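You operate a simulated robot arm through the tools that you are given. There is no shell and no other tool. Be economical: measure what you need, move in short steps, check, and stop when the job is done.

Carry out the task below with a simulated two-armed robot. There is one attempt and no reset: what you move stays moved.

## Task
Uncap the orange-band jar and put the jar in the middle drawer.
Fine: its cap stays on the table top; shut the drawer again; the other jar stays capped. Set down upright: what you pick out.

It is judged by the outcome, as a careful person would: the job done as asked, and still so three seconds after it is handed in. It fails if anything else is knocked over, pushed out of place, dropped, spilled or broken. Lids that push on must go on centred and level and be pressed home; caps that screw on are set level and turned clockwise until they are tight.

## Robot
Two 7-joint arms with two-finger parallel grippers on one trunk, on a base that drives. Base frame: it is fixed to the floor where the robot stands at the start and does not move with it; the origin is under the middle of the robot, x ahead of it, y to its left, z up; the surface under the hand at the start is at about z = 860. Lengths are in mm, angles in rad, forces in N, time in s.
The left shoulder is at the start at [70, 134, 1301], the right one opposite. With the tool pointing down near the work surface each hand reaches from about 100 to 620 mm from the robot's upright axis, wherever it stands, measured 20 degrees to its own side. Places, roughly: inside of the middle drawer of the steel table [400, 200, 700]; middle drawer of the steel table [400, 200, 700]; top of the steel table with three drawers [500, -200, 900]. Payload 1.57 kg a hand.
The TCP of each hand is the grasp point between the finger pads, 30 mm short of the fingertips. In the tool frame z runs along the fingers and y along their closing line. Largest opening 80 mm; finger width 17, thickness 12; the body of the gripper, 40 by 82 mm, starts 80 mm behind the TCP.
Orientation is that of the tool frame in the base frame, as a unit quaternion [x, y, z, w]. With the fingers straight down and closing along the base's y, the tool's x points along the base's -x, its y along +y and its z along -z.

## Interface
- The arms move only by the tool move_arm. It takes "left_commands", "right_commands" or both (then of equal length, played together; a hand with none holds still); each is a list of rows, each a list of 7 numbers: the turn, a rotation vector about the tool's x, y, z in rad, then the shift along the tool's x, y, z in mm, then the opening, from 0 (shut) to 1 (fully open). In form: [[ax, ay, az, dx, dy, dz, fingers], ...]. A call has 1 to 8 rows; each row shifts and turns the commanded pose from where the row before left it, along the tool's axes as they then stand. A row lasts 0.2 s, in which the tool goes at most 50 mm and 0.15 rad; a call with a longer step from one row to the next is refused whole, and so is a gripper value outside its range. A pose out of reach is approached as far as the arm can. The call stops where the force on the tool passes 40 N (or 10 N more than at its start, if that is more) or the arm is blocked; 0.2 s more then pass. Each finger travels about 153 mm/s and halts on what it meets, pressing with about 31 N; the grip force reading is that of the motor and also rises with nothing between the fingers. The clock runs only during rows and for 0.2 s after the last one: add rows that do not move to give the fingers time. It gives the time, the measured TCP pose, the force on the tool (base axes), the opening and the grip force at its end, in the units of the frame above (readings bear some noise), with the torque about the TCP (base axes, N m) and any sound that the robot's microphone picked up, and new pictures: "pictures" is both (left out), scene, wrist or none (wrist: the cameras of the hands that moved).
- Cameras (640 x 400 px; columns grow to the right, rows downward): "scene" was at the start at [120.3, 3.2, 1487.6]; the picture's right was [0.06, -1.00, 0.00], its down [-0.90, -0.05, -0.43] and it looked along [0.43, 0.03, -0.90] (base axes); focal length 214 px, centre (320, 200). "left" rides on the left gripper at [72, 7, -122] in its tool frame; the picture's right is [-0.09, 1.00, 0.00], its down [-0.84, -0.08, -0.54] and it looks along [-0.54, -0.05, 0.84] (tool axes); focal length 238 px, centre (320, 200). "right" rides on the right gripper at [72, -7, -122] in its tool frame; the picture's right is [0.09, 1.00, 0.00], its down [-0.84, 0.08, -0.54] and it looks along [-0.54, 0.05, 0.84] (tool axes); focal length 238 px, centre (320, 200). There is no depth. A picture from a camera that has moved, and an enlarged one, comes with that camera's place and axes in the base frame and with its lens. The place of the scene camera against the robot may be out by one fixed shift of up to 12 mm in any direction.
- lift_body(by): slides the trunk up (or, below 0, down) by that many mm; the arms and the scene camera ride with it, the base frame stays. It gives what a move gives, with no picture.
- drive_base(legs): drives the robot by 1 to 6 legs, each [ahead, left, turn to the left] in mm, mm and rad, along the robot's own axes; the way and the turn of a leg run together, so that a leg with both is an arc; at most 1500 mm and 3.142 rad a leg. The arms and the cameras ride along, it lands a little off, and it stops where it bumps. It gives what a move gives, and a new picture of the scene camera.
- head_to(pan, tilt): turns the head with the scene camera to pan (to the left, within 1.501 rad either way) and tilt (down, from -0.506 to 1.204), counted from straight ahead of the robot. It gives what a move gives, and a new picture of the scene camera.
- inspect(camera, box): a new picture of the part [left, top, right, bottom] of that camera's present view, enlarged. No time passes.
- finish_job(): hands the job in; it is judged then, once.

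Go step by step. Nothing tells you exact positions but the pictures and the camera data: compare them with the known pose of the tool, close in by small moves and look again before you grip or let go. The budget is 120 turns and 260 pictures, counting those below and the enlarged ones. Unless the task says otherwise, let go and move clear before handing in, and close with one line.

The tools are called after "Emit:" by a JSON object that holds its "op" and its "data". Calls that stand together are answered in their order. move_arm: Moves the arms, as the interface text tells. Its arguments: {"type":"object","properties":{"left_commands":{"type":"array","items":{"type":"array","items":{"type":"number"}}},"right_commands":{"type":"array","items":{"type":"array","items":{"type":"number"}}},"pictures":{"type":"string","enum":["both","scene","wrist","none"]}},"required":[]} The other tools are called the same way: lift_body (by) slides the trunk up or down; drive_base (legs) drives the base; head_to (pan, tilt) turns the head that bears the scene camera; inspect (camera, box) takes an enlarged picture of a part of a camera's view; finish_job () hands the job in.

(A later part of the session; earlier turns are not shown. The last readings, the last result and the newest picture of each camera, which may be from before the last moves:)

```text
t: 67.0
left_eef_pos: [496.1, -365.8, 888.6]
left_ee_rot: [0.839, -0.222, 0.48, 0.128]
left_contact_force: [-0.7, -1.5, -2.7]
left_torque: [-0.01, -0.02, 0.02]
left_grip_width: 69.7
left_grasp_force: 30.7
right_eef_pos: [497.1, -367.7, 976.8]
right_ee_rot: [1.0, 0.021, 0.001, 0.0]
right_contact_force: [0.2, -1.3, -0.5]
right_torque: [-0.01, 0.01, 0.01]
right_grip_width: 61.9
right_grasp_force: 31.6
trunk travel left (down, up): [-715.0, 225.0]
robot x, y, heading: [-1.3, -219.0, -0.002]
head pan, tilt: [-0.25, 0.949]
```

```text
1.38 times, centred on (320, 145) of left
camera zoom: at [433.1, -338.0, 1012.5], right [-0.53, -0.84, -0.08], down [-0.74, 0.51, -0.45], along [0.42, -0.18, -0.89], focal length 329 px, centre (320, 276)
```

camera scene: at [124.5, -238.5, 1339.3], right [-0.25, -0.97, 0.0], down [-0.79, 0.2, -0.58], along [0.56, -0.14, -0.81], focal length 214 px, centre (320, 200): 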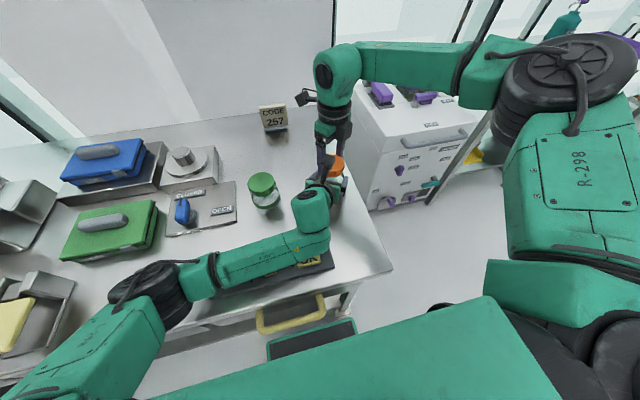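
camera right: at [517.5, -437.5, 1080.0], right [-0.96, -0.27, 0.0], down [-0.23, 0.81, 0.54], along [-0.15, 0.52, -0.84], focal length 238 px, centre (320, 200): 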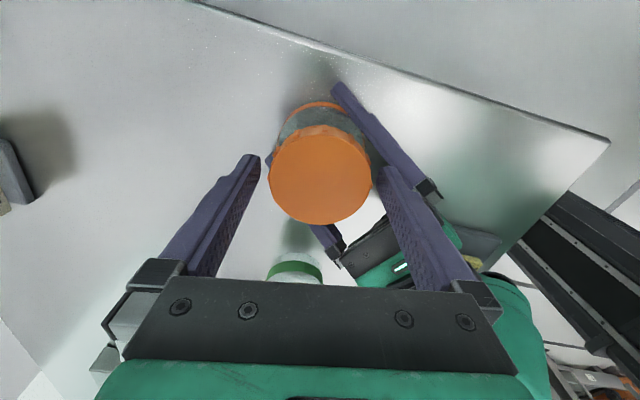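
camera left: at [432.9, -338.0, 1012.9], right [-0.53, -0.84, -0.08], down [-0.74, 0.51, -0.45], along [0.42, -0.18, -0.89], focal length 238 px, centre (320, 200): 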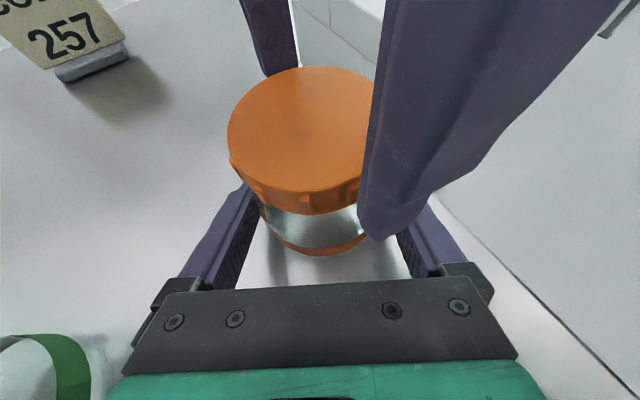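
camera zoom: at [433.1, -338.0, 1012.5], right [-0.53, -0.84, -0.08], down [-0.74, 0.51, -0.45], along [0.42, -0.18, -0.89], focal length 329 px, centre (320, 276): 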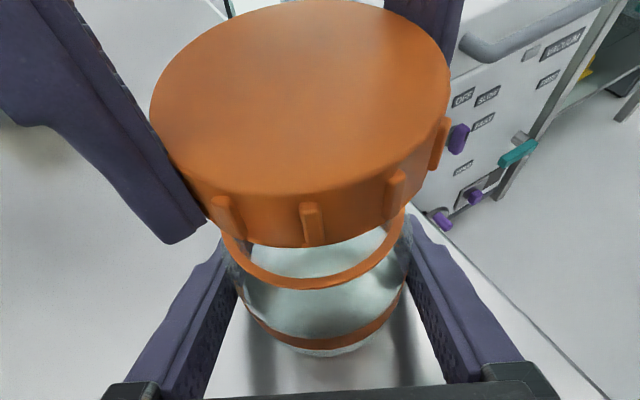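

The cap is off. I raise it well clear, then release the jar with the left hand and back it out.

Emit:
{"op": "move_arm", "data": {"right_commands": [[0, 0, 0, 0, 0, -30, 0.6], [0, 0, 0, 0, 0, -30, 0.6], [0, 0, 0, 0, 0, -30, 0.6]], "left_commands": [[0, 0, 0, 0, 0, 0, 0.6], [0, 0, 0, 0, 0, 0, 1], [0, 0, 0, 0, 0, 0, 1]], "pictures": "none"}}

Emit:
{"op": "move_arm", "data": {"left_commands": [[0, 0, 0, 0, 0, -15, 1], [0, 0, 0, 0, 0, -35, 1], [0, 0, 0, 0, 0, -35, 1], [0, 0, 0, 0, 0, -35, 1], [0, 0, 0, 20, -20, -20, 1], [0, 0, 0, 20, -20, -20, 1]], "pictures": "both"}}

```text
t: 67.8
left_eef_pos: [495.2, -365.8, 888.3]
left_ee_rot: [0.839, -0.221, 0.48, 0.127]
left_contact_force: [0.3, -0.2, -0.3]
left_torque: [-0.02, 0.02, -0.01]
left_grip_width: 80.1
left_grasp_force: 0.1
right_eef_pos: [499.8, -370.2, 1068.5]
right_ee_rot: [1.0, 0.021, -0.001, 0.0]
right_contact_force: [-0.1, 0.0, 0.7]
right_torque: [0.0, 0.01, 0.02]
right_grip_width: 62.1
right_grasp_force: 31.2
trunk travel left (down, up): [-715.0, 225.0]
robot x, y, heading: [-3.1, -217.5, 0.002]
head pan, tilt: [-0.25, 0.949]
```

```text
t: 69.2
left_eef_pos: [413.6, -270.5, 1004.2]
left_ee_rot: [0.839, -0.221, 0.48, 0.127]
left_contact_force: [0.1, -0.5, 0.4]
left_torque: [-0.02, 0.0, -0.03]
left_grip_width: 80.0
left_grasp_force: 0.0
right_eef_pos: [499.9, -367.7, 1068.6]
right_ee_rot: [1.0, 0.022, 0.0, 0.0]
right_contact_force: [0.4, -0.7, -0.5]
right_torque: [-0.03, 0.0, -0.01]
right_grip_width: 61.8
right_grasp_force: 30.4
trunk travel left (down, up): [-715.0, 225.0]
robot x, y, heading: [-2.2, -218.4, -0.0]
head pan, tilt: [-0.25, 0.949]
camera scene: at [124.5, -238.0, 1339.3], right [-0.25, -0.97, 0.0], down [-0.79, 0.2, -0.58], along [0.56, -0.14, -0.81], focal length 214 px, centre (320, 200)
camera left: at [350.9, -243.8, 1127.4], right [-0.53, -0.84, -0.08], down [-0.74, 0.51, -0.45], along [0.42, -0.18, -0.89], focal length 238 px, centre (320, 200)
```

scene: 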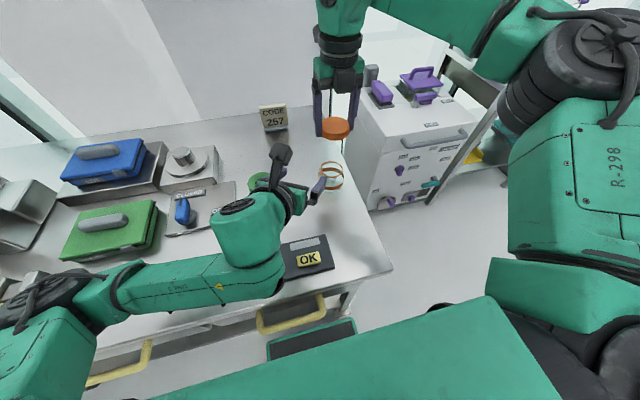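
left: 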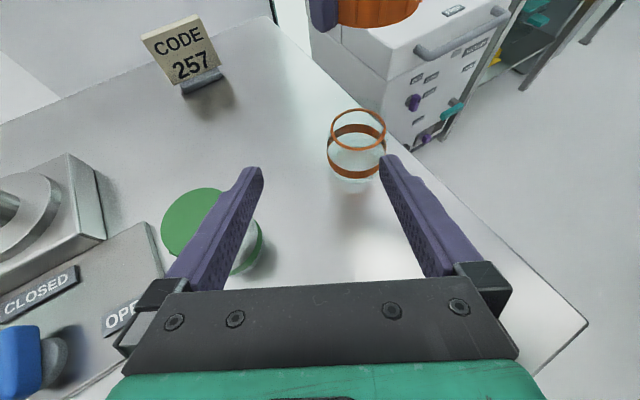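

Jar stands uncapped, upright. I move the left hand up and away to the left, then bring the cap in front of the jar to set it down.

Emit:
{"op": "move_arm", "data": {"left_commands": [[0, 0, 0, 17, -25, -25, 1], [0, 0, 0, 17, -25, -25, 1], [0, 0, 0, 17, -25, -25, 1], [0, 0, 0, 10, -35, -15, 1], [0, 0, 0, 0, -35, -15, 1]], "right_commands": [[0, 0, 0, -23, 2, 0, 0.6], [0, 0, 0, -23, 2, 0, 0.6], [0, 0, 0, -23, 2, 0, 0.6], [0, 0, 0, -23, 2, 0, 0.6], [0, 0, 0, -23, 2, 0, 0.6]], "pictures": "both"}}

```text
t: 70.4
left_eef_pos: [450.7, -128.8, 1117.3]
left_ee_rot: [0.839, -0.223, 0.48, 0.129]
left_contact_force: [0.2, 0.1, -0.2]
left_torque: [0.0, 0.01, -0.02]
left_grip_width: 79.9
left_grasp_force: 0.0
left hand out of reach, approached as far as the arm can: row 3, 4, 5
right_eef_pos: [381.9, -382.2, 1067.9]
right_ee_rot: [1.0, 0.021, 0.001, 0.0]
right_contact_force: [-0.2, -0.1, -0.1]
right_torque: [-0.02, 0.02, -0.01]
right_grip_width: 62.0
right_grasp_force: 31.0
trunk travel left (down, up): [-715.0, 225.0]
robot x, y, heading: [-4.2, -218.9, 0.001]
head pan, tilt: [-0.25, 0.949]
camera scene: at [122.9, -238.3, 1339.5], right [-0.25, -0.97, 0.0], down [-0.79, 0.2, -0.58], along [0.57, -0.14, -0.81], focal length 214 px, centre (320, 200)
camera right: at [453.1, -373.3, 1189.7], right [0.13, -0.99, 0.0], down [-0.83, -0.11, 0.54], along [-0.54, -0.07, -0.84], focal length 238 px, centre (320, 200)
camera left: at [387.8, -100.6, 1240.1], right [-0.53, -0.84, -0.08], down [-0.74, 0.51, -0.45], along [0.42, -0.18, -0.89], focal length 238 px, centre (320, 200)
```

scene: 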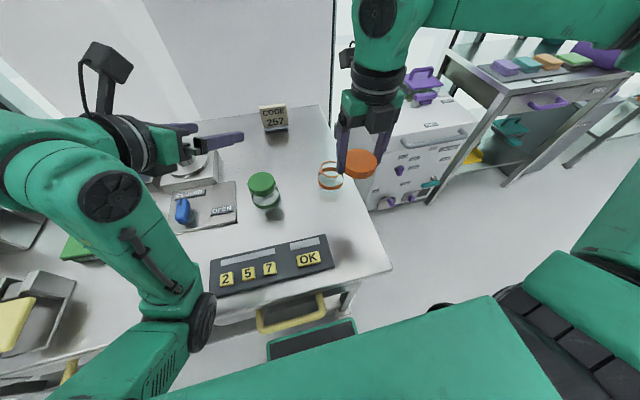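
right: 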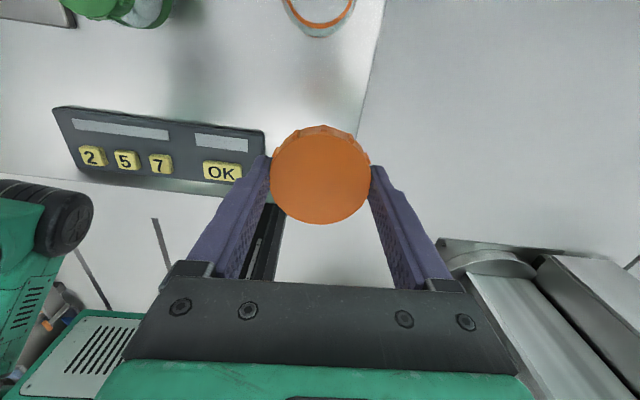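
left: 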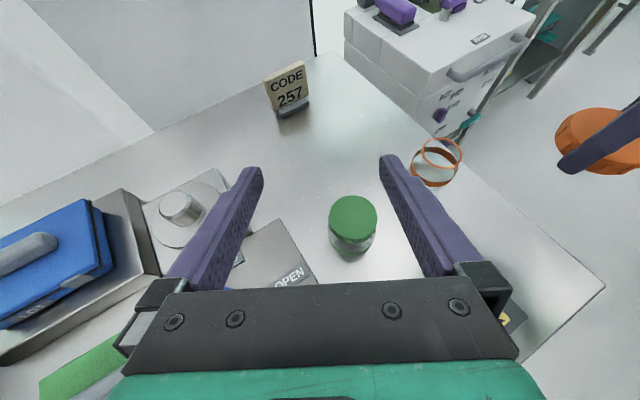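

Set the cap down around [382, -367]: clear of the keypad and the table edge. Descend to just above the table.

Emit:
{"op": "move_arm", "data": {"right_commands": [[0, 0, 0, 0, -15, 30, 0.6], [0, 0, 0, 0, 0, 32, 0.6], [0, 0, 0, 0, 0, 32, 0.6], [0, 0, 0, 0, 0, 32, 0.6], [0, 0, 0, 0, 0, 32, 0.6]], "pictures": "both"}}

```text
t: 71.6
left_eef_pos: [452.8, -129.4, 1114.7]
left_ee_rot: [0.84, -0.221, 0.479, 0.127]
left_contact_force: [0.9, 0.5, 0.5]
left_torque: [0.0, -0.01, 0.02]
left_grip_width: 80.0
left_grasp_force: 0.1
right_eef_pos: [383.5, -367.4, 909.2]
right_ee_rot: [1.0, 0.022, 0.0, -0.001]
right_contact_force: [-0.4, -0.2, 1.4]
right_torque: [0.06, -0.02, -0.01]
right_grip_width: 62.0
right_grasp_force: 30.8
trunk travel left (down, up): [-715.0, 225.0]
robot x, y, heading: [-3.8, -218.4, 0.001]
head pan, tilt: [-0.25, 0.949]
camera scene: at [125.6, -239.5, 1339.2], right [-0.25, -0.97, 0.0], down [-0.79, 0.2, -0.58], along [0.56, -0.14, -0.81], focal length 214 px, centre (320, 200)
camera right: at [455.0, -358.8, 1030.2], right [0.13, -0.99, 0.0], down [-0.83, -0.11, 0.54], along [-0.54, -0.07, -0.84], focal length 238 px, centre (320, 200)
```

scene: 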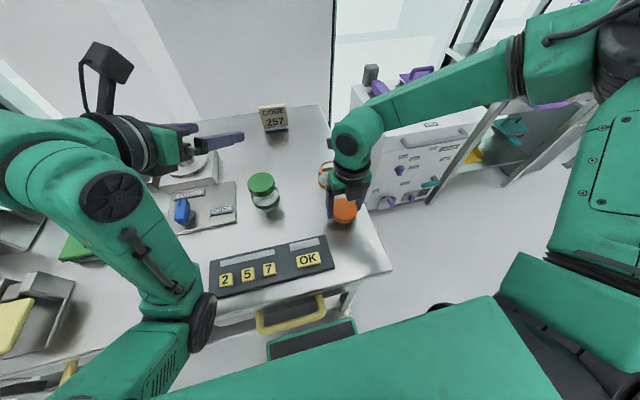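
right: 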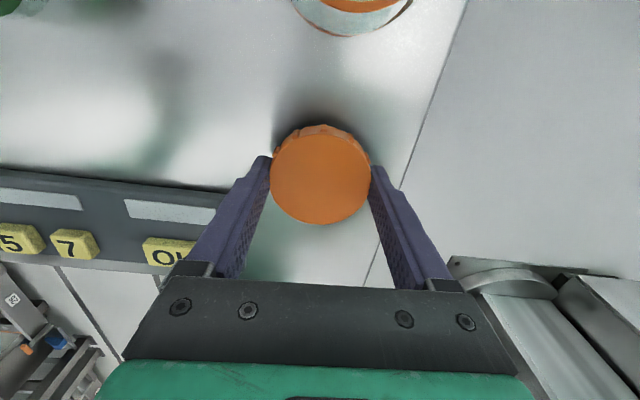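

Emit:
{"op": "move_arm", "data": {"right_commands": [[0, 0, 0, 0, 0, 2, 0.6], [0, 0, 0, 0, 0, 2, 0.6], [0, 0, 0, 0, 0, 2, 0.6], [0, 0, 0, 0, 0, 2, 0.6]], "pictures": "none"}}

```text
t: 72.6
left_eef_pos: [452.1, -129.7, 1115.4]
left_ee_rot: [0.839, -0.222, 0.48, 0.127]
left_contact_force: [-0.4, 1.0, 0.4]
left_torque: [0.02, 0.03, 0.01]
left_grip_width: 80.0
left_grasp_force: 0.0
right_eef_pos: [383.6, -367.8, 901.8]
right_ee_rot: [1.0, 0.022, 0.0, 0.0]
right_contact_force: [0.3, -0.5, -0.3]
right_torque: [0.01, -0.01, 0.03]
right_grip_width: 61.9
right_grasp_force: 31.3
trunk travel left (down, up): [-715.0, 225.0]
robot x, y, heading: [-6.7, -220.4, -0.002]
head pan, tilt: [-0.25, 0.949]
```

Emit:
{"op": "move_arm", "data": {"right_commands": [[0, 0, 0, 0, 0, 2, 0.6], [0, 0, 0, 0, 0, 2, 0.6], [0, 0, 0, 0, 0, 2, 0.6]], "pictures": "none"}}

```text
t: 73.4
left_eef_pos: [452.7, -130.2, 1115.8]
left_ee_rot: [0.84, -0.221, 0.479, 0.127]
left_contact_force: [0.0, -0.3, 1.1]
left_torque: [-0.04, 0.02, 0.02]
left_grip_width: 80.0
left_grasp_force: 0.0
right_eef_pos: [382.3, -367.4, 894.9]
right_ee_rot: [1.0, 0.021, -0.001, 0.0]
right_contact_force: [0.1, -1.0, -0.2]
right_torque: [0.01, -0.03, 0.01]
right_grip_width: 61.9
right_grasp_force: 31.1
trunk travel left (down, up): [-715.0, 225.0]
robot x, y, heading: [-4.3, -220.7, -0.0]
head pan, tilt: [-0.25, 0.949]
```

Emit:
{"op": "move_arm", "data": {"right_commands": [[0, 0, 0, 0, 0, 1.5, 0.6], [0, 0, 0, 0, 0, 1.5, 0.6]], "pictures": "wrist"}}

```text
t: 74.0
left_eef_pos: [452.8, -128.6, 1115.2]
left_ee_rot: [0.839, -0.221, 0.48, 0.127]
left_contact_force: [0.7, 0.5, -0.5]
left_torque: [-0.01, 0.04, 0.01]
left_grip_width: 79.8
left_grasp_force: 0.0
right_eef_pos: [382.2, -367.8, 892.4]
right_ee_rot: [1.0, 0.021, -0.001, 0.0]
right_contact_force: [0.0, 0.4, -0.9]
right_torque: [0.01, -0.02, 0.0]
right_grip_width: 61.9
right_grasp_force: 30.9
trunk travel left (down, up): [-715.0, 225.0]
robot x, y, heading: [-5.9, -221.1, -0.001]
head pan, tilt: [-0.25, 0.949]
camera right: at [453.9, -358.0, 1013.5], right [0.13, -0.99, 0.0], down [-0.83, -0.11, 0.54], along [-0.54, -0.07, -0.84], focal length 238 px, centre (320, 200)
```

right: 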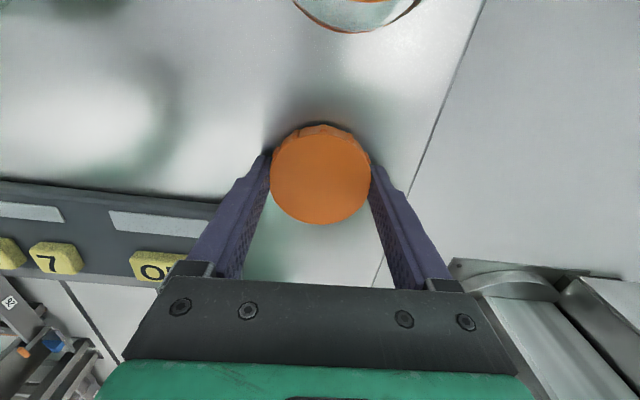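

Emit:
{"op": "move_arm", "data": {"right_commands": [[0, 0, 0, 0, 0, 1, 0.6], [0, 0, 0, 0, 0, 1, 0.6], [0, 0, 0, 0, 0, 1, 0.6]], "pictures": "none"}}

```text
t: 74.8
left_eef_pos: [452.3, -130.2, 1116.3]
left_ee_rot: [0.839, -0.221, 0.48, 0.127]
left_contact_force: [-0.1, 0.7, 1.5]
left_torque: [0.02, 0.04, -0.02]
left_grip_width: 80.0
left_grasp_force: 0.2
right_eef_pos: [382.5, -366.8, 891.2]
right_ee_rot: [1.0, 0.021, 0.0, 0.0]
right_contact_force: [0.8, 0.2, -0.3]
right_torque: [0.02, 0.05, 0.0]
right_grip_width: 62.0
right_grasp_force: 30.6
trunk travel left (down, up): [-715.0, 225.0]
robot x, y, heading: [-1.4, -221.3, 0.004]
head pan, tilt: [-0.25, 0.949]
```

Emit:
{"op": "move_arm", "data": {"right_commands": [[0, 0, 0, 0, 0, 1, 0.6], [0, 0, 0, 0, 0, 1, 0.6], [0, 0, 0, 0, 0, 1, 0.6]], "pictures": "none"}}

Emit:
{"op": "inspect", "data": {"camera": "scene", "box": [290, 120, 410, 280]}}

```text
t: 75.6
left_eef_pos: [449.3, -129.4, 1118.2]
left_ee_rot: [0.84, -0.22, 0.48, 0.125]
left_contact_force: [-0.4, 0.1, 0.0]
left_torque: [0.02, -0.02, -0.02]
left_grip_width: 80.0
left_grasp_force: 0.0
right_eef_pos: [381.8, -368.3, 890.1]
right_ee_rot: [1.0, 0.022, 0.004, 0.0]
right_contact_force: [2.5, -6.7, 32.6]
right_torque: [-0.31, 0.15, 0.34]
right_grip_width: 62.0
right_grasp_force: 30.8
trunk travel left (down, up): [-715.0, 225.0]
robot x, y, heading: [-0.6, -219.9, -0.001]
head pan, tilt: [-0.25, 0.949]
```

```text
2.50 times, centred on (350, 200) of scene
camera zoom: at [121.2, -239.1, 1340.2], right [-0.25, -0.97, 0.0], down [-0.79, 0.2, -0.58], along [0.57, -0.14, -0.81], focal length 536 px, centre (245, 200)
```

zoom: 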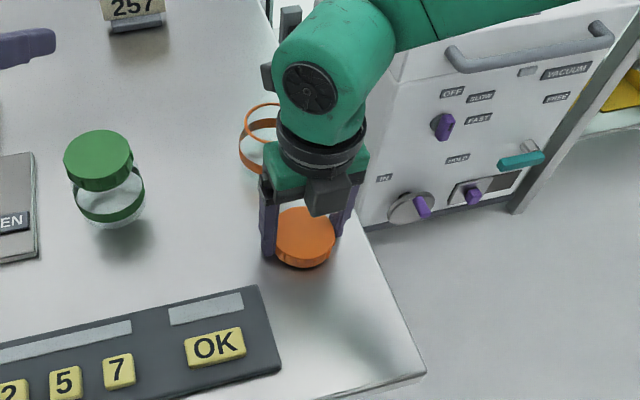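

Contact made; ease up 1 mm, open partly and lift away.

Emit:
{"op": "move_arm", "data": {"right_commands": [[0, 0, 0, 0, 0, -1.5, 0.6], [0, 0, 0, 0, 0, 0, 0.88], [0, 0, 0, 0, 0, 0, 0.88], [0, 0, 0, 0, 0, 0, 0.88], [0, 0, 0, 0, 0, -20, 0.88], [0, 0, 0, 0, 0, -40, 1], [0, 0, 0, 0, 0, -40, 1]], "pictures": "both"}}

```text
t: 77.2
left_eef_pos: [451.2, -129.6, 1115.8]
left_ee_rot: [0.839, -0.222, 0.48, 0.127]
left_contact_force: [0.3, 0.0, -0.5]
left_torque: [0.0, -0.01, 0.05]
left_grip_width: 80.0
left_grasp_force: 0.0
right_eef_pos: [382.3, -367.4, 987.8]
right_ee_rot: [1.0, 0.022, 0.0, 0.0]
right_contact_force: [0.0, -0.4, -0.7]
right_torque: [-0.01, 0.01, 0.0]
right_grip_width: 80.1
right_grasp_force: 0.0
trunk travel left (down, up): [-715.0, 225.0]
robot x, y, heading: [-2.5, -218.7, 0.002]
head pan, tilt: [-0.25, 0.949]
camera scene: at [123.9, -238.9, 1339.3], right [-0.25, -0.97, 0.0], down [-0.79, 0.2, -0.58], along [0.56, -0.14, -0.81], focal length 214 px, centre (320, 200)
camera right: at [453.9, -359.5, 1109.0], right [0.13, -0.99, 0.0], down [-0.83, -0.11, 0.54], along [-0.54, -0.07, -0.84], focal length 238 px, centre (320, 200)
```

scene: 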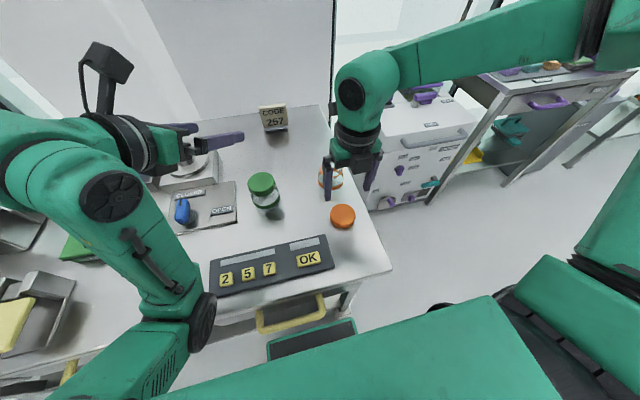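
right: 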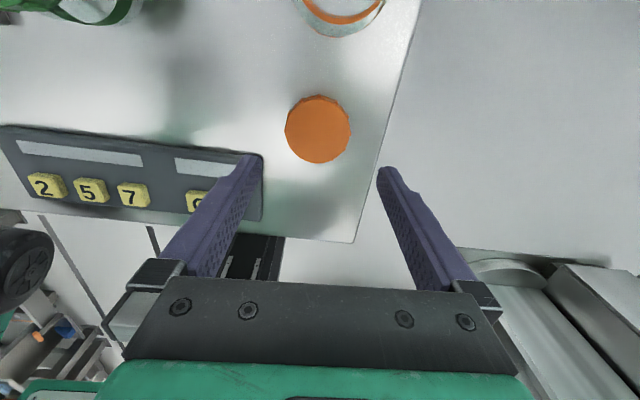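

Cap rests level on the table. Now move the right hand over the jar to grip its body from above.

Emit:
{"op": "move_arm", "data": {"right_commands": [[0, 0, 0, 38, 0, 0, 1], [0, 0, 0, 38, 3, 0, 1], [0, 0, 0, 38, 0, 0, 1]], "pictures": "wrist"}}

```text
t: 78.0
left_eef_pos: [454.0, -129.1, 1115.1]
left_ee_rot: [0.84, -0.222, 0.478, 0.128]
left_contact_force: [0.2, 0.2, 0.7]
left_torque: [0.0, -0.02, -0.01]
left_grip_width: 80.1
left_grasp_force: 0.1
right_eef_pos: [498.4, -366.5, 985.2]
right_ee_rot: [1.0, 0.021, -0.001, 0.0]
right_contact_force: [0.2, 0.5, -0.4]
right_torque: [0.0, 0.03, -0.01]
right_grip_width: 79.9
right_grasp_force: 0.1
trunk travel left (down, up): [-715.0, 225.0]
robot x, y, heading: [-6.1, -219.4, 0.001]
head pan, tilt: [-0.25, 0.949]
camera right: at [570.7, -357.7, 1106.5], right [0.13, -0.99, 0.0], down [-0.83, -0.11, 0.54], along [-0.54, -0.07, -0.84], focal length 238 px, centre (320, 200)
```

right: 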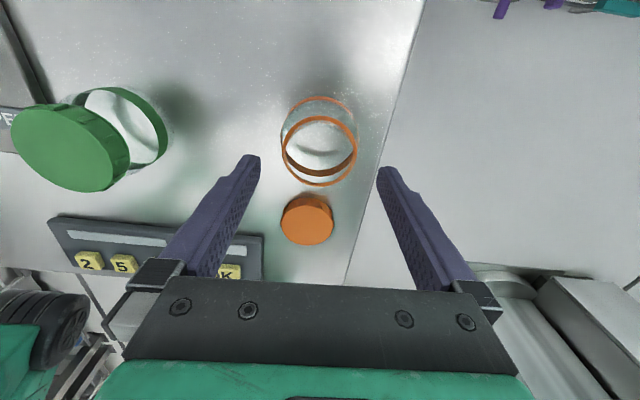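

Emit:
{"op": "move_arm", "data": {"right_commands": [[0, 0, 0, -2, 0, 22, 1], [0, 0, 0, 0, 0, 22, 1], [0, 0, 0, 0, 0, 22, 1], [0, 0, 0, 0, 0, 20, 1]], "pictures": "wrist"}}

```text
t: 79.0
left_eef_pos: [451.6, -130.7, 1116.0]
left_ee_rot: [0.839, -0.221, 0.48, 0.127]
left_contact_force: [0.3, 0.6, -0.6]
left_torque: [0.0, -0.05, 0.0]
left_grip_width: 80.0
left_grasp_force: 0.0
right_eef_pos: [486.5, -369.9, 904.7]
right_ee_rot: [1.0, 0.021, 0.001, -0.001]
right_contact_force: [0.6, 0.5, -0.4]
right_torque: [-0.01, 0.01, -0.01]
right_grip_width: 79.9
right_grasp_force: 0.1
right hand out of reach, approached as far as the arm can: row 4
trunk travel left (down, up): [-715.0, 225.0]
robot x, y, heading: [-6.2, -221.9, -0.002]
head pan, tilt: [-0.25, 0.949]
camera right: at [558.6, -362.1, 1025.2], right [0.13, -0.99, 0.0], down [-0.83, -0.11, 0.54], along [-0.54, -0.07, -0.84], focal length 238 px, centre (320, 200)
```

right: 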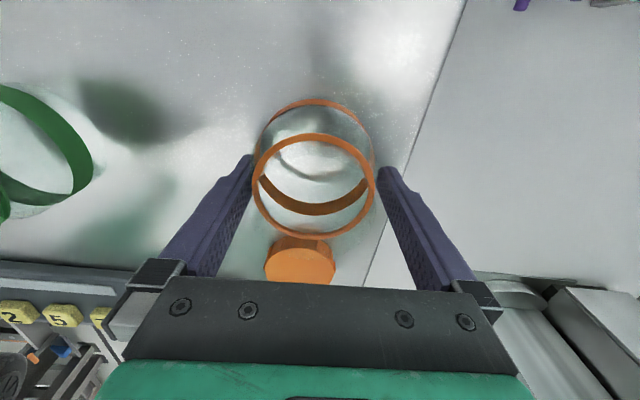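

Just out of reach again; raise the right hand 60 mm and lower the trunk 60 mm, then re-centre.

Emit:
{"op": "move_arm", "data": {"right_commands": [[0, 0, 0, 0, 0, -30, 1], [0, 0, 0, 0, 0, -35, 1]], "pictures": "none"}}

Emit:
{"op": "lift_body", "data": {"by": -60}}

Emit:
{"op": "move_arm", "data": {"right_commands": [[0, 0, 0, 9.5, -3.5, 0, 1], [0, 0, 0, 0, 0, 0, 1]], "pictures": "both"}}

```text
t: 79.6
left_eef_pos: [451.4, -128.5, 1115.8]
left_ee_rot: [0.84, -0.222, 0.479, 0.128]
left_contact_force: [-0.6, 0.0, -0.5]
left_torque: [-0.01, 0.02, 0.04]
left_grip_width: 80.2
left_grasp_force: 0.0
right_eef_pos: [487.1, -370.2, 970.4]
right_ee_rot: [1.0, 0.021, 0.0, 0.001]
right_contact_force: [0.3, 1.2, 0.6]
right_torque: [-0.02, -0.01, -0.02]
right_grip_width: 80.1
right_grasp_force: 0.0
trunk travel left (down, up): [-715.0, 225.0]
robot x, y, heading: [-3.6, -218.5, -0.006]
head pan, tilt: [-0.25, 0.949]
```

```text
t: 80.6
left_eef_pos: [422.9, -135.2, 1080.4]
left_ee_rot: [0.83, -0.225, 0.497, 0.115]
left_contact_force: [-0.3, -0.2, 0.6]
left_torque: [0.02, -0.01, -0.01]
left_grip_width: 80.3
left_grasp_force: 0.0
right_eef_pos: [464.0, -374.9, 925.6]
right_ee_rot: [1.0, 0.024, 0.013, -0.006]
right_contact_force: [-0.3, 0.4, -0.1]
right_torque: [-0.01, 0.03, 0.01]
right_grip_width: 80.2
right_grasp_force: 0.1
trunk travel left (down, up): [-655.0, 285.0]
robot x, y, heading: [-10.3, -214.1, 0.004]
head pan, tilt: [-0.25, 0.949]
```

```text
t: 81.4
left_eef_pos: [422.0, -133.3, 1081.2]
left_ee_rot: [0.829, -0.222, 0.502, 0.111]
left_contact_force: [0.5, 0.0, -0.5]
left_torque: [-0.01, -0.01, -0.01]
left_grip_width: 79.8
left_grasp_force: 0.1
right_eef_pos: [474.8, -367.9, 921.7]
right_ee_rot: [0.999, 0.03, 0.014, -0.007]
right_contact_force: [-0.5, 0.1, 0.0]
right_torque: [0.03, 0.01, -0.02]
right_grip_width: 80.0
right_grasp_force: 0.1
trunk travel left (down, up): [-655.0, 285.0]
robot x, y, heading: [-7.8, -219.0, 0.02]
head pan, tilt: [-0.25, 0.949]
stopped in row 2 (right hand): the arm was blocked; the commanded pose is now the measured one
camera scene: at [90.2, -252.2, 1282.8], right [-0.23, -0.97, -0.02], down [-0.78, 0.2, -0.6], along [0.59, -0.12, -0.8], focal length 214 px, centre (320, 200)
camera right: at [542.8, -360.2, 1044.7], right [0.15, -0.99, -0.01], down [-0.84, -0.14, 0.52], along [-0.51, -0.07, -0.86], focal length 238 px, centre (320, 200)
```

scene: 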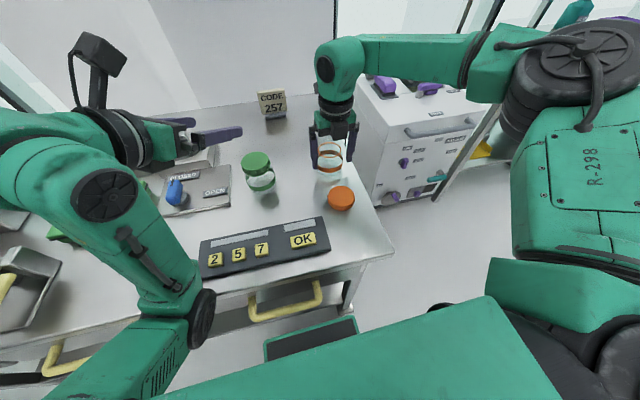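
right: 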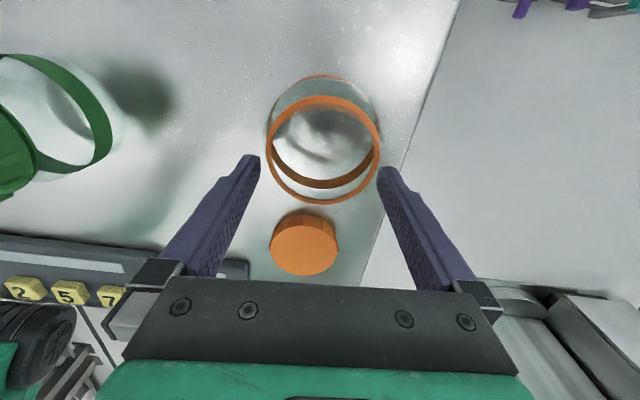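

Lowering made something (likely the left elbow) press on the table edge — the body got pushed. I raise the trunk back at once.

Emit:
{"op": "lift_body", "data": {"by": 60}}

Emit:
{"op": "head_to", "data": {"pan": -0.1, "tilt": 1.0}}

```text
t: 82.4
left_eef_pos: [452.4, -121.2, 1121.2]
left_ee_rot: [0.837, -0.218, 0.486, 0.124]
left_contact_force: [0.5, 0.1, -0.6]
left_torque: [-0.04, 0.02, -0.03]
left_grip_width: 80.1
left_grasp_force: 0.0
right_eef_pos: [499.8, -358.2, 969.5]
right_ee_rot: [1.0, 0.027, 0.0, 0.0]
right_contact_force: [0.4, 1.5, 1.1]
right_torque: [0.03, 0.02, 0.0]
right_grip_width: 80.2
right_grasp_force: 0.0
trunk travel left (down, up): [-715.0, 225.0]
robot x, y, heading: [-6.2, -218.1, 0.011]
head pan, tilt: [-0.25, 0.949]
```

```text
t: 83.1
left_eef_pos: [451.8, -123.4, 1121.3]
left_ee_rot: [0.838, -0.218, 0.486, 0.123]
left_contact_force: [0.2, 0.3, 0.0]
left_torque: [0.02, -0.01, 0.01]
left_grip_width: 80.1
left_grasp_force: 0.0
right_eef_pos: [500.0, -359.8, 969.5]
right_ee_rot: [1.0, 0.027, 0.0, 0.0]
right_contact_force: [-0.1, -0.5, 0.0]
right_torque: [0.01, -0.02, 0.02]
right_grip_width: 79.8
right_grasp_force: 0.0
trunk travel left (down, up): [-715.0, 225.0]
robot x, y, heading: [-5.9, -221.0, 0.012]
head pan, tilt: [-0.099, 1.0]
camera scene: at [124.0, -224.5, 1335.6], right [-0.09, -1.0, 0.0], down [-0.84, 0.07, -0.54], along [0.54, -0.05, -0.84], focal length 214 px, centre (320, 200)
```

scene: 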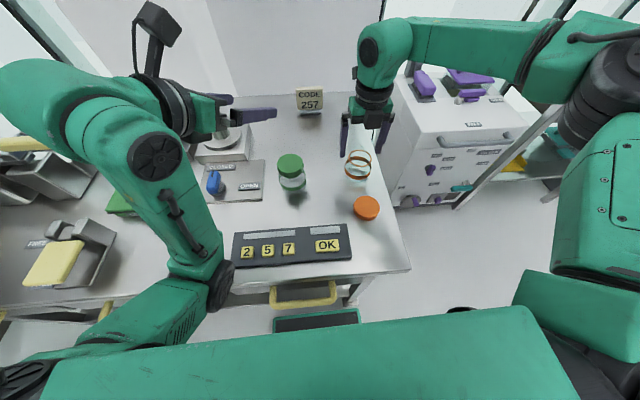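

Nothing seems displaced. I'll instead grip the jar higher, which is within reach. Re-centre above it and check.

Emit:
{"op": "move_arm", "data": {"right_commands": [[0, 0, 0, -4, 6.5, 0, 1], [0, 0, 0, 0, 0, 12, 1]], "pictures": "wrist"}}

```text
t: 83.7
left_eef_pos: [450.6, -121.8, 1121.1]
left_ee_rot: [0.837, -0.218, 0.486, 0.123]
left_contact_force: [-0.2, 0.0, -0.2]
left_torque: [0.0, -0.01, -0.04]
left_grip_width: 79.8
left_grasp_force: 0.2
right_eef_pos: [496.3, -365.8, 958.0]
right_ee_rot: [1.0, 0.027, 0.001, 0.0]
right_contact_force: [0.1, 0.4, 0.1]
right_torque: [0.03, 0.0, -0.01]
right_grip_width: 80.0
right_grasp_force: 0.1
trunk travel left (down, up): [-715.0, 225.0]
robot x, y, heading: [-3.4, -216.0, 0.012]
head pan, tilt: [-0.099, 1.0]
camera right: at [566.6, -356.0, 1078.5], right [0.15, -0.99, 0.0], down [-0.83, -0.12, 0.54], along [-0.54, -0.08, -0.84], focal length 238 px, centre (320, 200)
```

right: 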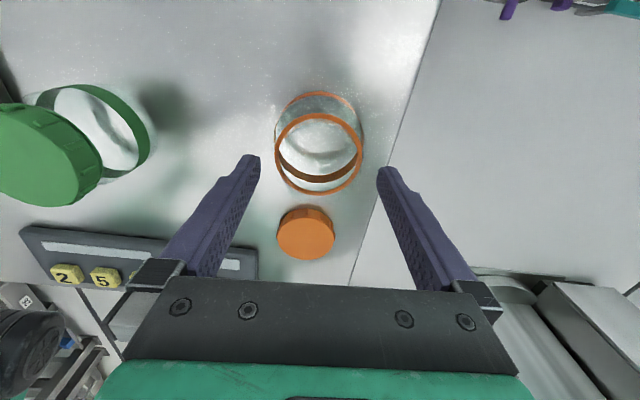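

Emit:
{"op": "move_arm", "data": {"right_commands": [[0, 0, 0, 0, 0, 22, 1], [0, 0, 0, 0, 0, 21, 1]], "pictures": "wrist"}}

```text
t: 84.3
left_eef_pos: [451.9, -121.1, 1121.1]
left_ee_rot: [0.837, -0.218, 0.486, 0.123]
left_contact_force: [0.2, 0.2, 0.2]
left_torque: [0.01, 0.0, -0.02]
left_grip_width: 80.2
left_grasp_force: 0.2
right_eef_pos: [493.8, -366.5, 914.7]
right_ee_rot: [1.0, 0.028, 0.0, 0.0]
right_contact_force: [1.2, 0.1, 0.5]
right_torque: [-0.01, 0.01, 0.0]
right_grip_width: 80.2
right_grasp_force: 0.0
trunk travel left (down, up): [-715.0, 225.0]
robot x, y, heading: [-3.6, -218.5, 0.008]
head pan, tilt: [-0.099, 1.0]
camera right: at [566.2, -357.0, 1035.1], right [0.15, -0.99, 0.0], down [-0.83, -0.12, 0.54], along [-0.54, -0.08, -0.84], focal length 238 px, centre (320, 200)
```

right: 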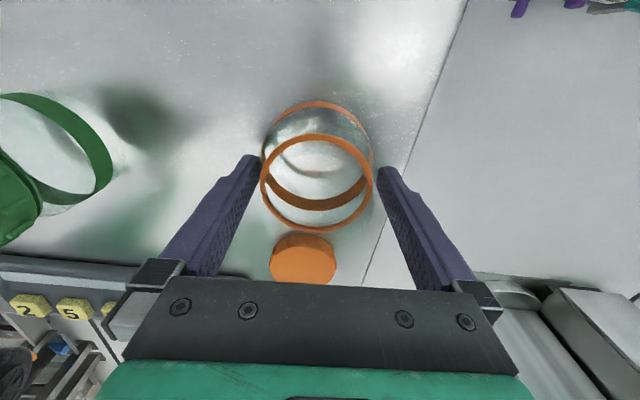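

Good. Close on the jar body.

Emit:
{"op": "move_arm", "data": {"right_commands": [[0, 0, 0, 0, 0, 0, 0.65], [0, 0, 0, 0, 0, 0, 0.65], [0, 0, 0, 0, 0, 0, 0.65]], "pictures": "none"}}

Emit:
{"op": "move_arm", "data": {"right_commands": [[0, 0, 0, 0, 0, -10, 0.65], [0, 0, 0, 0, 0, -30, 0.65], [0, 0, 0, 0, 0, -30, 0.65]], "pictures": "both"}}

```text
t: 85.1
left_eef_pos: [451.9, -122.2, 1122.1]
left_ee_rot: [0.837, -0.218, 0.486, 0.123]
left_contact_force: [0.0, 0.2, -0.3]
left_torque: [-0.04, -0.01, -0.04]
left_grip_width: 80.1
left_grasp_force: 0.1
right_eef_pos: [493.3, -367.2, 914.4]
right_ee_rot: [1.0, 0.027, 0.001, 0.0]
right_contact_force: [-1.3, 0.8, 0.9]
right_torque: [0.04, -0.01, 0.02]
right_grip_width: 69.9
right_grasp_force: 30.9
trunk travel left (down, up): [-715.0, 225.0]
robot x, y, heading: [-5.9, -214.4, 0.01]
head pan, tilt: [-0.099, 1.0]
```

```text
t: 85.9
left_eef_pos: [450.0, -123.1, 1122.3]
left_ee_rot: [0.837, -0.218, 0.486, 0.123]
left_contact_force: [-1.5, -0.8, -0.2]
left_torque: [0.04, 0.02, -0.01]
left_grip_width: 80.2
left_grasp_force: 0.1
right_eef_pos: [493.0, -367.4, 986.1]
right_ee_rot: [1.0, 0.027, 0.0, 0.0]
right_contact_force: [-0.1, 0.6, -1.4]
right_torque: [-0.01, 0.03, -0.02]
right_grip_width: 69.9
right_grasp_force: 30.8
trunk travel left (down, up): [-715.0, 225.0]
robot x, y, heading: [-4.5, -217.6, 0.01]
head pan, tilt: [-0.099, 1.0]
camera scene: at [123.0, -224.5, 1335.7], right [-0.09, -1.0, 0.0], down [-0.84, 0.07, -0.54], along [0.54, -0.05, -0.84], focal length 214 px, centre (320, 200)
camera right: at [565.6, -357.4, 1105.6], right [0.15, -0.99, 0.0], down [-0.83, -0.12, 0.54], along [-0.54, -0.08, -0.84], focal length 238 px, centre (320, 200)
```

scene: 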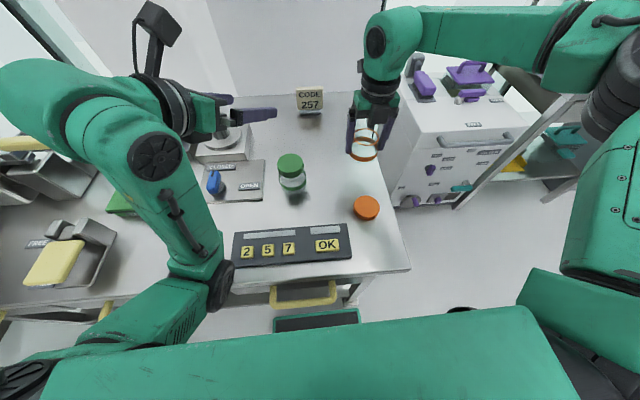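
right: 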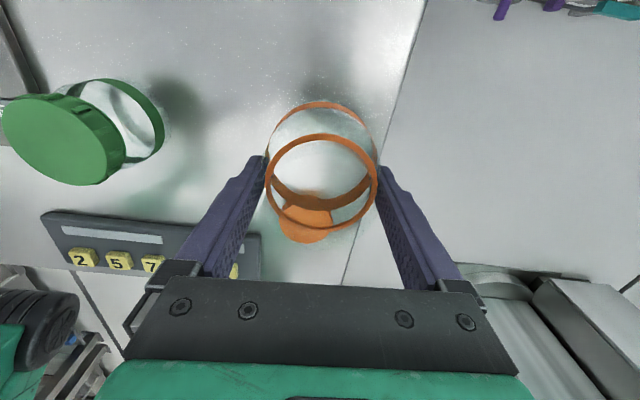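

Jar is in hand. Raise the trunk for clearance and back away from the table.

Emit:
{"op": "lift_body", "data": {"by": 100}}

Emit:
{"op": "drive_base", "data": {"legs": [[-480, 0, 0], [0, 420, 0]]}}

Emit:
{"op": "head_to", "data": {"pan": 0.0, "tilt": 0.85}}

```text
t: 87.3
left_eef_pos: [451.8, -122.1, 1221.6]
left_ee_rot: [0.837, -0.218, 0.486, 0.123]
left_contact_force: [-0.1, -0.9, 0.2]
left_torque: [-0.02, 0.01, 0.0]
left_grip_width: 79.9
left_grasp_force: 0.1
right_eef_pos: [493.8, -367.9, 1084.8]
right_ee_rot: [1.0, 0.026, -0.001, 0.0]
right_contact_force: [0.6, -0.2, -2.2]
right_torque: [-0.02, -0.01, -0.01]
right_grip_width: 69.9
right_grasp_force: 31.3
trunk travel left (down, up): [-815.0, 125.0]
robot x, y, heading: [-4.5, -216.4, 0.013]
head pan, tilt: [-0.099, 1.0]
```

```text
t: 92.3
left_eef_pos: [-34.6, 284.9, 1221.7]
left_ee_rot: [0.837, -0.218, 0.486, 0.123]
left_contact_force: [0.1, -0.9, 0.5]
left_torque: [-0.01, 0.0, 0.02]
left_grip_width: 79.9
left_grasp_force: 0.2
right_eef_pos: [11.7, 38.5, 1084.6]
right_ee_rot: [1.0, 0.027, 0.0, -0.001]
right_contact_force: [-0.2, 0.1, -2.2]
right_torque: [0.01, 0.02, 0.0]
right_grip_width: 69.8
right_grasp_force: 30.8
trunk travel left (down, up): [-815.0, 125.0]
robot x, y, heading: [-486.6, 189.5, 0.014]
head pan, tilt: [-0.099, 1.0]
camera scene: at [-360.8, 180.7, 1435.6], right [-0.09, -1.0, 0.0], down [-0.84, 0.07, -0.54], along [0.54, -0.05, -0.84], focal length 214 px, centre (320, 200)
```

scene: 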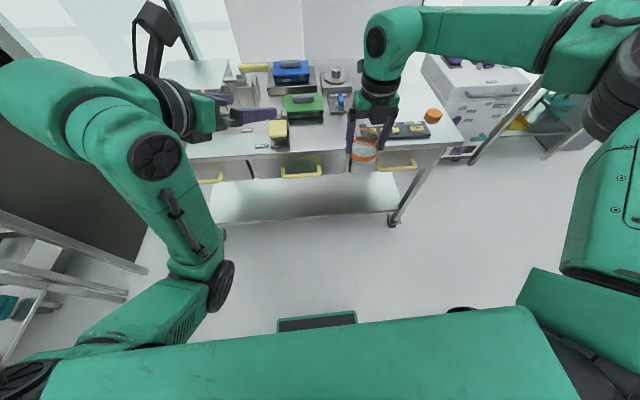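

```text
t: 93.0
left_eef_pos: [-33.2, 284.7, 1221.2]
left_ee_rot: [0.837, -0.218, 0.486, 0.123]
left_contact_force: [-0.4, 0.1, 0.5]
left_torque: [-0.02, 0.04, 0.0]
left_grip_width: 79.8
left_grasp_force: 0.0
right_eef_pos: [10.7, 41.2, 1084.0]
right_ee_rot: [1.0, 0.028, 0.0, 0.0]
right_contact_force: [-0.3, -0.2, -2.1]
right_torque: [0.02, 0.03, 0.03]
right_grip_width: 69.8
right_grasp_force: 31.2
trunk travel left (down, up): [-815.0, 125.0]
robot x, y, heading: [-490.7, 184.8, 0.017]
head pan, tilt: [0.0, 0.85]
camera scene: at [-352.1, 189.6, 1446.7], right [0.01, -1.0, 0.0], down [-0.75, -0.01, -0.66], along [0.66, 0.01, -0.75], focal length 214 px, centre (320, 200)
```

scene: 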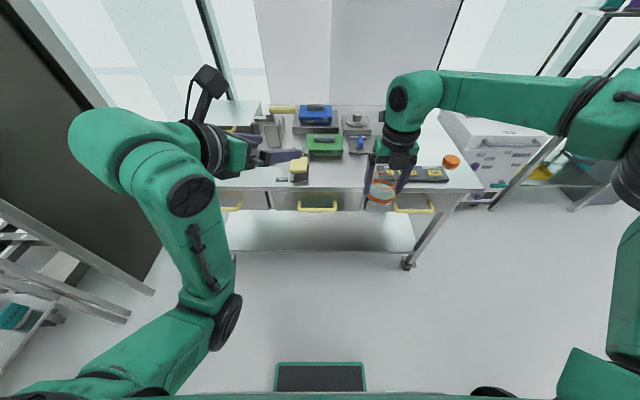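

Emit:
{"op": "inspect", "data": {"camera": "scene", "box": [200, 90, 470, 260]}}

```text
2.35 times, centred on (335, 175) of scene
camera zoom: at [-352.1, 189.6, 1446.7], right [0.01, -1.0, 0.0], down [-0.75, -0.01, -0.66], along [0.66, 0.01, -0.75], focal length 505 px, centre (285, 259)
```

zoom: 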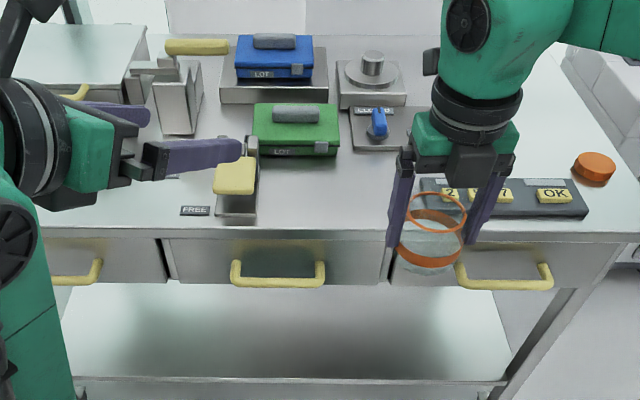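

The middle handle triangulates to about [207, 211, 776], ~160 mm wide. I roll the left hand so its fingers close in the vertical plane, pointing forward and 40° down, to take the handle bar.

Emit:
{"op": "move_arm", "data": {"left_commands": [[0.0375, 0.0166, -0.1413, 0, 0, 0, 1], [0.0375, 0.0166, -0.1413, 0, 0, 0, 1], [0.0375, 0.0166, -0.1413, 0, 0, 0, 1], [0.0375, 0.0166, -0.1413, 0, 0, 0, 1], [0.0375, 0.0166, -0.1413, 0, 0, 0, 1], [0.0375, 0.0166, -0.1413, 0, 0, 0, 1], [0.0375, 0.0166, -0.1413, 0, 0, 0, 1], [0.0375, 0.0166, -0.1413, 0, 0, 0, 1]], "pictures": "none"}}

Emit:
{"op": "move_arm", "data": {"left_commands": [[0.0375, 0.0166, -0.1413, 0, 0, 0, 1], [0.0375, 0.0166, -0.1413, 0, 0, 0, 1], [0.0375, 0.0166, -0.1413, 0, 0, 0, 1], [0.0375, 0.0166, -0.1413, 0, 0, 0, 1], [0.0375, 0.0166, -0.1413, 0, 0, 0, 1]], "pictures": "both"}}

```text
t: 94.8
left_eef_pos: [-32.2, 284.8, 1221.5]
left_ee_rot: [0.798, 0.344, 0.423, 0.256]
left_contact_force: [0.6, 0.2, -0.1]
left_torque: [-0.01, 0.01, -0.01]
left_grip_width: 80.1
left_grasp_force: 0.0
right_eef_pos: [10.2, 39.4, 1084.2]
right_ee_rot: [1.0, 0.029, 0.001, 0.0]
right_contact_force: [-0.3, 0.2, -2.2]
right_torque: [0.0, 0.06, 0.06]
right_grip_width: 69.7
right_grasp_force: 30.9
trunk travel left (down, up): [-815.0, 125.0]
robot x, y, heading: [-491.2, 187.6, 0.013]
head pan, tilt: [0.0, 0.85]
```

```text
t: 96.0
left_eef_pos: [-33.1, 285.6, 1221.3]
left_ee_rot: [0.633, 0.646, 0.305, 0.297]
left_contact_force: [0.2, 0.3, 0.2]
left_torque: [0.02, 0.01, -0.01]
left_grip_width: 80.0
left_grasp_force: 0.0
right_eef_pos: [10.9, 40.8, 1084.4]
right_ee_rot: [1.0, 0.027, 0.0, 0.0]
right_contact_force: [-0.6, -0.8, -1.7]
right_torque: [-0.02, 0.02, -0.01]
right_grip_width: 69.9
right_grasp_force: 30.7
trunk travel left (down, up): [-815.0, 125.0]
robot x, y, heading: [-488.1, 187.4, 0.011]
head pan, tilt: [0.0, 0.85]
camera scene: at [-352.0, 189.4, 1446.7], right [0.01, -1.0, 0.0], down [-0.75, -0.01, -0.66], along [0.66, 0.01, -0.75], focal length 214 px, centre (320, 200)
camera left: at [-124.6, 354.7, 1304.4], right [0.63, -0.08, 0.77], down [-0.45, -0.85, 0.28], along [0.63, -0.52, -0.57], focal length 238 px, centre (320, 200)
```

scene: 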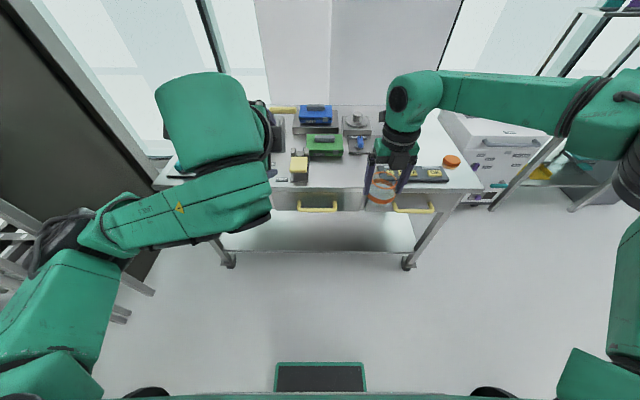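
left: 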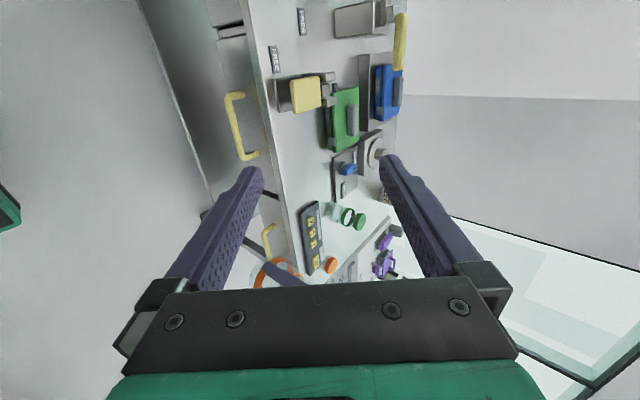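

Orientation is right. I retract and raise the jar hand, lower the left hand, then lower the trunk while still clear of the table.

Emit:
{"op": "move_arm", "data": {"left_commands": [[0, 0, 0, -12, -31, 25.6, 1], [0, 0, 0, -12, -31, 25.6, 1], [0, 0, 0, -12, -31, 25.6, 1], [0, 0, 0, -12, -31, 25.6, 1], [0, 0, 0, -12, -31, 25.6, 1]], "right_commands": [[0, 0, 0, -30, 10, -20, 0.65], [0, 0, 0, -30, 10, -20, 0.65], [0, 0, 0, -30, 10, -20, 0.65], [0, 0, 0, -30, 10, -20, 0.65], [0, 0, 0, -30, 10, -20, 0.65]], "pictures": "none"}}

Emit:
{"op": "lift_body", "data": {"by": -150}}

Emit:
{"op": "head_to", "data": {"pan": 0.0, "tilt": 0.75}}

```text
t: 97.2
left_eef_pos: [-33.4, 225.3, 1020.2]
left_ee_rot: [0.634, 0.644, 0.308, 0.298]
left_contact_force: [-0.5, -0.5, 0.0]
left_torque: [-0.01, -0.03, 0.03]
left_grip_width: 79.9
left_grasp_force: 0.1
right_eef_pos: [-139.3, -18.9, 1187.4]
right_ee_rot: [1.0, 0.028, 0.001, -0.001]
right_contact_force: [-1.1, 0.4, -1.2]
right_torque: [0.04, 0.0, -0.02]
right_grip_width: 69.9
right_grasp_force: 31.0
trunk travel left (down, up): [-815.0, 125.0]
robot x, y, heading: [-492.2, 186.8, 0.017]
head pan, tilt: [0.0, 0.85]
```

```text
t: 98.9
left_eef_pos: [-31.4, 225.6, 869.9]
left_ee_rot: [0.634, 0.644, 0.307, 0.298]
left_contact_force: [0.4, 0.0, 0.2]
left_torque: [-0.05, 0.0, -0.02]
left_grip_width: 79.9
left_grasp_force: 0.1
right_eef_pos: [-136.8, -16.7, 1037.7]
right_ee_rot: [1.0, 0.028, 0.001, 0.0]
right_contact_force: [-0.2, 0.9, -2.0]
right_torque: [0.01, 0.01, -0.03]
right_grip_width: 69.7
right_grasp_force: 31.0
trunk travel left (down, up): [-665.0, 275.0]
robot x, y, heading: [-487.5, 191.2, 0.012]
head pan, tilt: [0.0, 0.85]
```

```text
t: 99.6
left_eef_pos: [-31.8, 226.0, 870.3]
left_ee_rot: [0.634, 0.644, 0.307, 0.297]
left_contact_force: [-1.0, -0.2, -0.8]
left_torque: [0.03, 0.01, -0.01]
left_grip_width: 80.0
left_grasp_force: 0.0
right_eef_pos: [-136.8, -18.4, 1037.3]
right_ee_rot: [1.0, 0.029, 0.0, 0.0]
right_contact_force: [0.8, -0.9, -2.5]
right_torque: [0.01, -0.02, 0.03]
right_grip_width: 69.8
right_grasp_force: 30.9
trunk travel left (down, up): [-665.0, 275.0]
robot x, y, heading: [-485.9, 184.5, 0.009]
head pan, tilt: [0.0, 0.75]
camera scene: at [-347.7, 189.3, 1304.8], right [0.01, -1.0, 0.0], down [-0.68, -0.01, -0.73], along [0.73, 0.01, -0.68], focal length 214 px, centre (320, 200)
```

scene: 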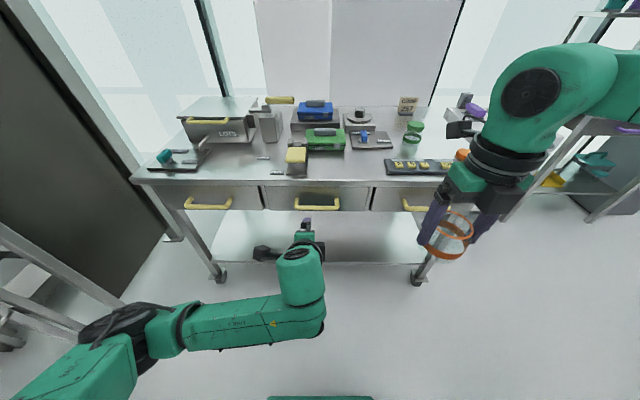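

The view is clear: handle bar about [207, 209, 770], drawer face ~40 mm behind it. I drive 150 mm ahead with the left hand staying short of the handle.

Emit:
{"op": "drive_base", "data": {"legs": [[150, 0, -0.01]]}}

Emit:
{"op": "move_arm", "data": {"left_commands": [[0, 0, 0, 0, 0, 0, 0.45], [0, 0, 0, 0, -5, 0, 0.45]], "pictures": "wrist"}}

```text
t: 101.0
left_eef_pos: [114.5, 222.7, 868.7]
left_ee_rot: [0.636, 0.643, 0.305, 0.299]
left_contact_force: [-1.3, 0.5, -0.4]
left_torque: [-0.01, -0.02, 0.0]
left_grip_width: 80.1
left_grasp_force: 0.0
right_eef_pos: [8.2, -17.7, 1036.1]
right_ee_rot: [1.0, 0.025, 0.0, 0.0]
right_contact_force: [-0.2, -0.2, -2.9]
right_torque: [-0.01, 0.01, 0.0]
right_grip_width: 69.8
right_grasp_force: 30.8
trunk travel left (down, up): [-665.0, 275.0]
robot x, y, heading: [-341.5, 187.1, 0.009]
head pan, tilt: [0.0, 0.75]
camera scene: at [-200.8, 189.8, 1304.9], right [0.01, -1.0, 0.0], down [-0.68, 0.0, -0.73], along [0.73, 0.0, -0.68], focal length 214 px, centre (320, 200)
```

scene: 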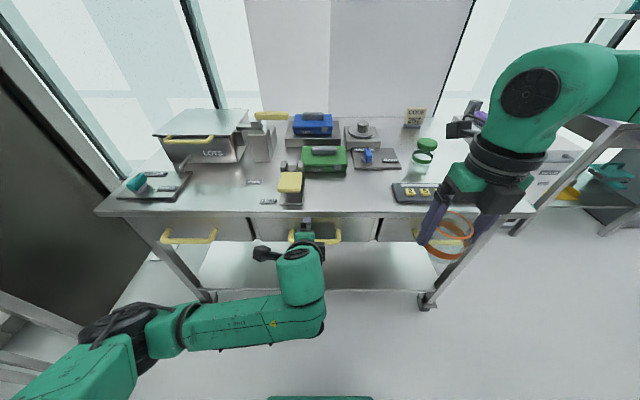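

```text
t: 101.5
left_eef_pos: [113.6, 223.8, 865.9]
left_ee_rot: [0.636, 0.643, 0.305, 0.298]
left_contact_force: [0.0, 1.2, 0.0]
left_torque: [-0.01, 0.02, -0.01]
left_grip_width: 35.9
left_grasp_force: 0.0
right_eef_pos: [10.2, -18.1, 1037.1]
right_ee_rot: [1.0, 0.024, 0.0, 0.001]
right_contact_force: [0.5, 0.5, -2.5]
right_torque: [-0.02, 0.0, -0.03]
right_grip_width: 69.6
right_grasp_force: 31.4
trunk travel left (down, up): [-665.0, 275.0]
robot x, y, heading: [-338.5, 192.4, 0.011]
head pan, tilt: [0.0, 0.75]
camera left: at [22.5, 293.5, 948.6], right [0.63, -0.09, 0.77], down [-0.46, -0.84, 0.28], along [0.62, -0.53, -0.57], focal length 238 px, centre (320, 200)
```

left: 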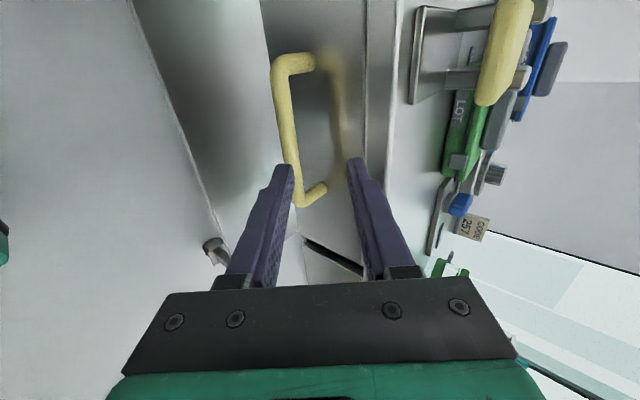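

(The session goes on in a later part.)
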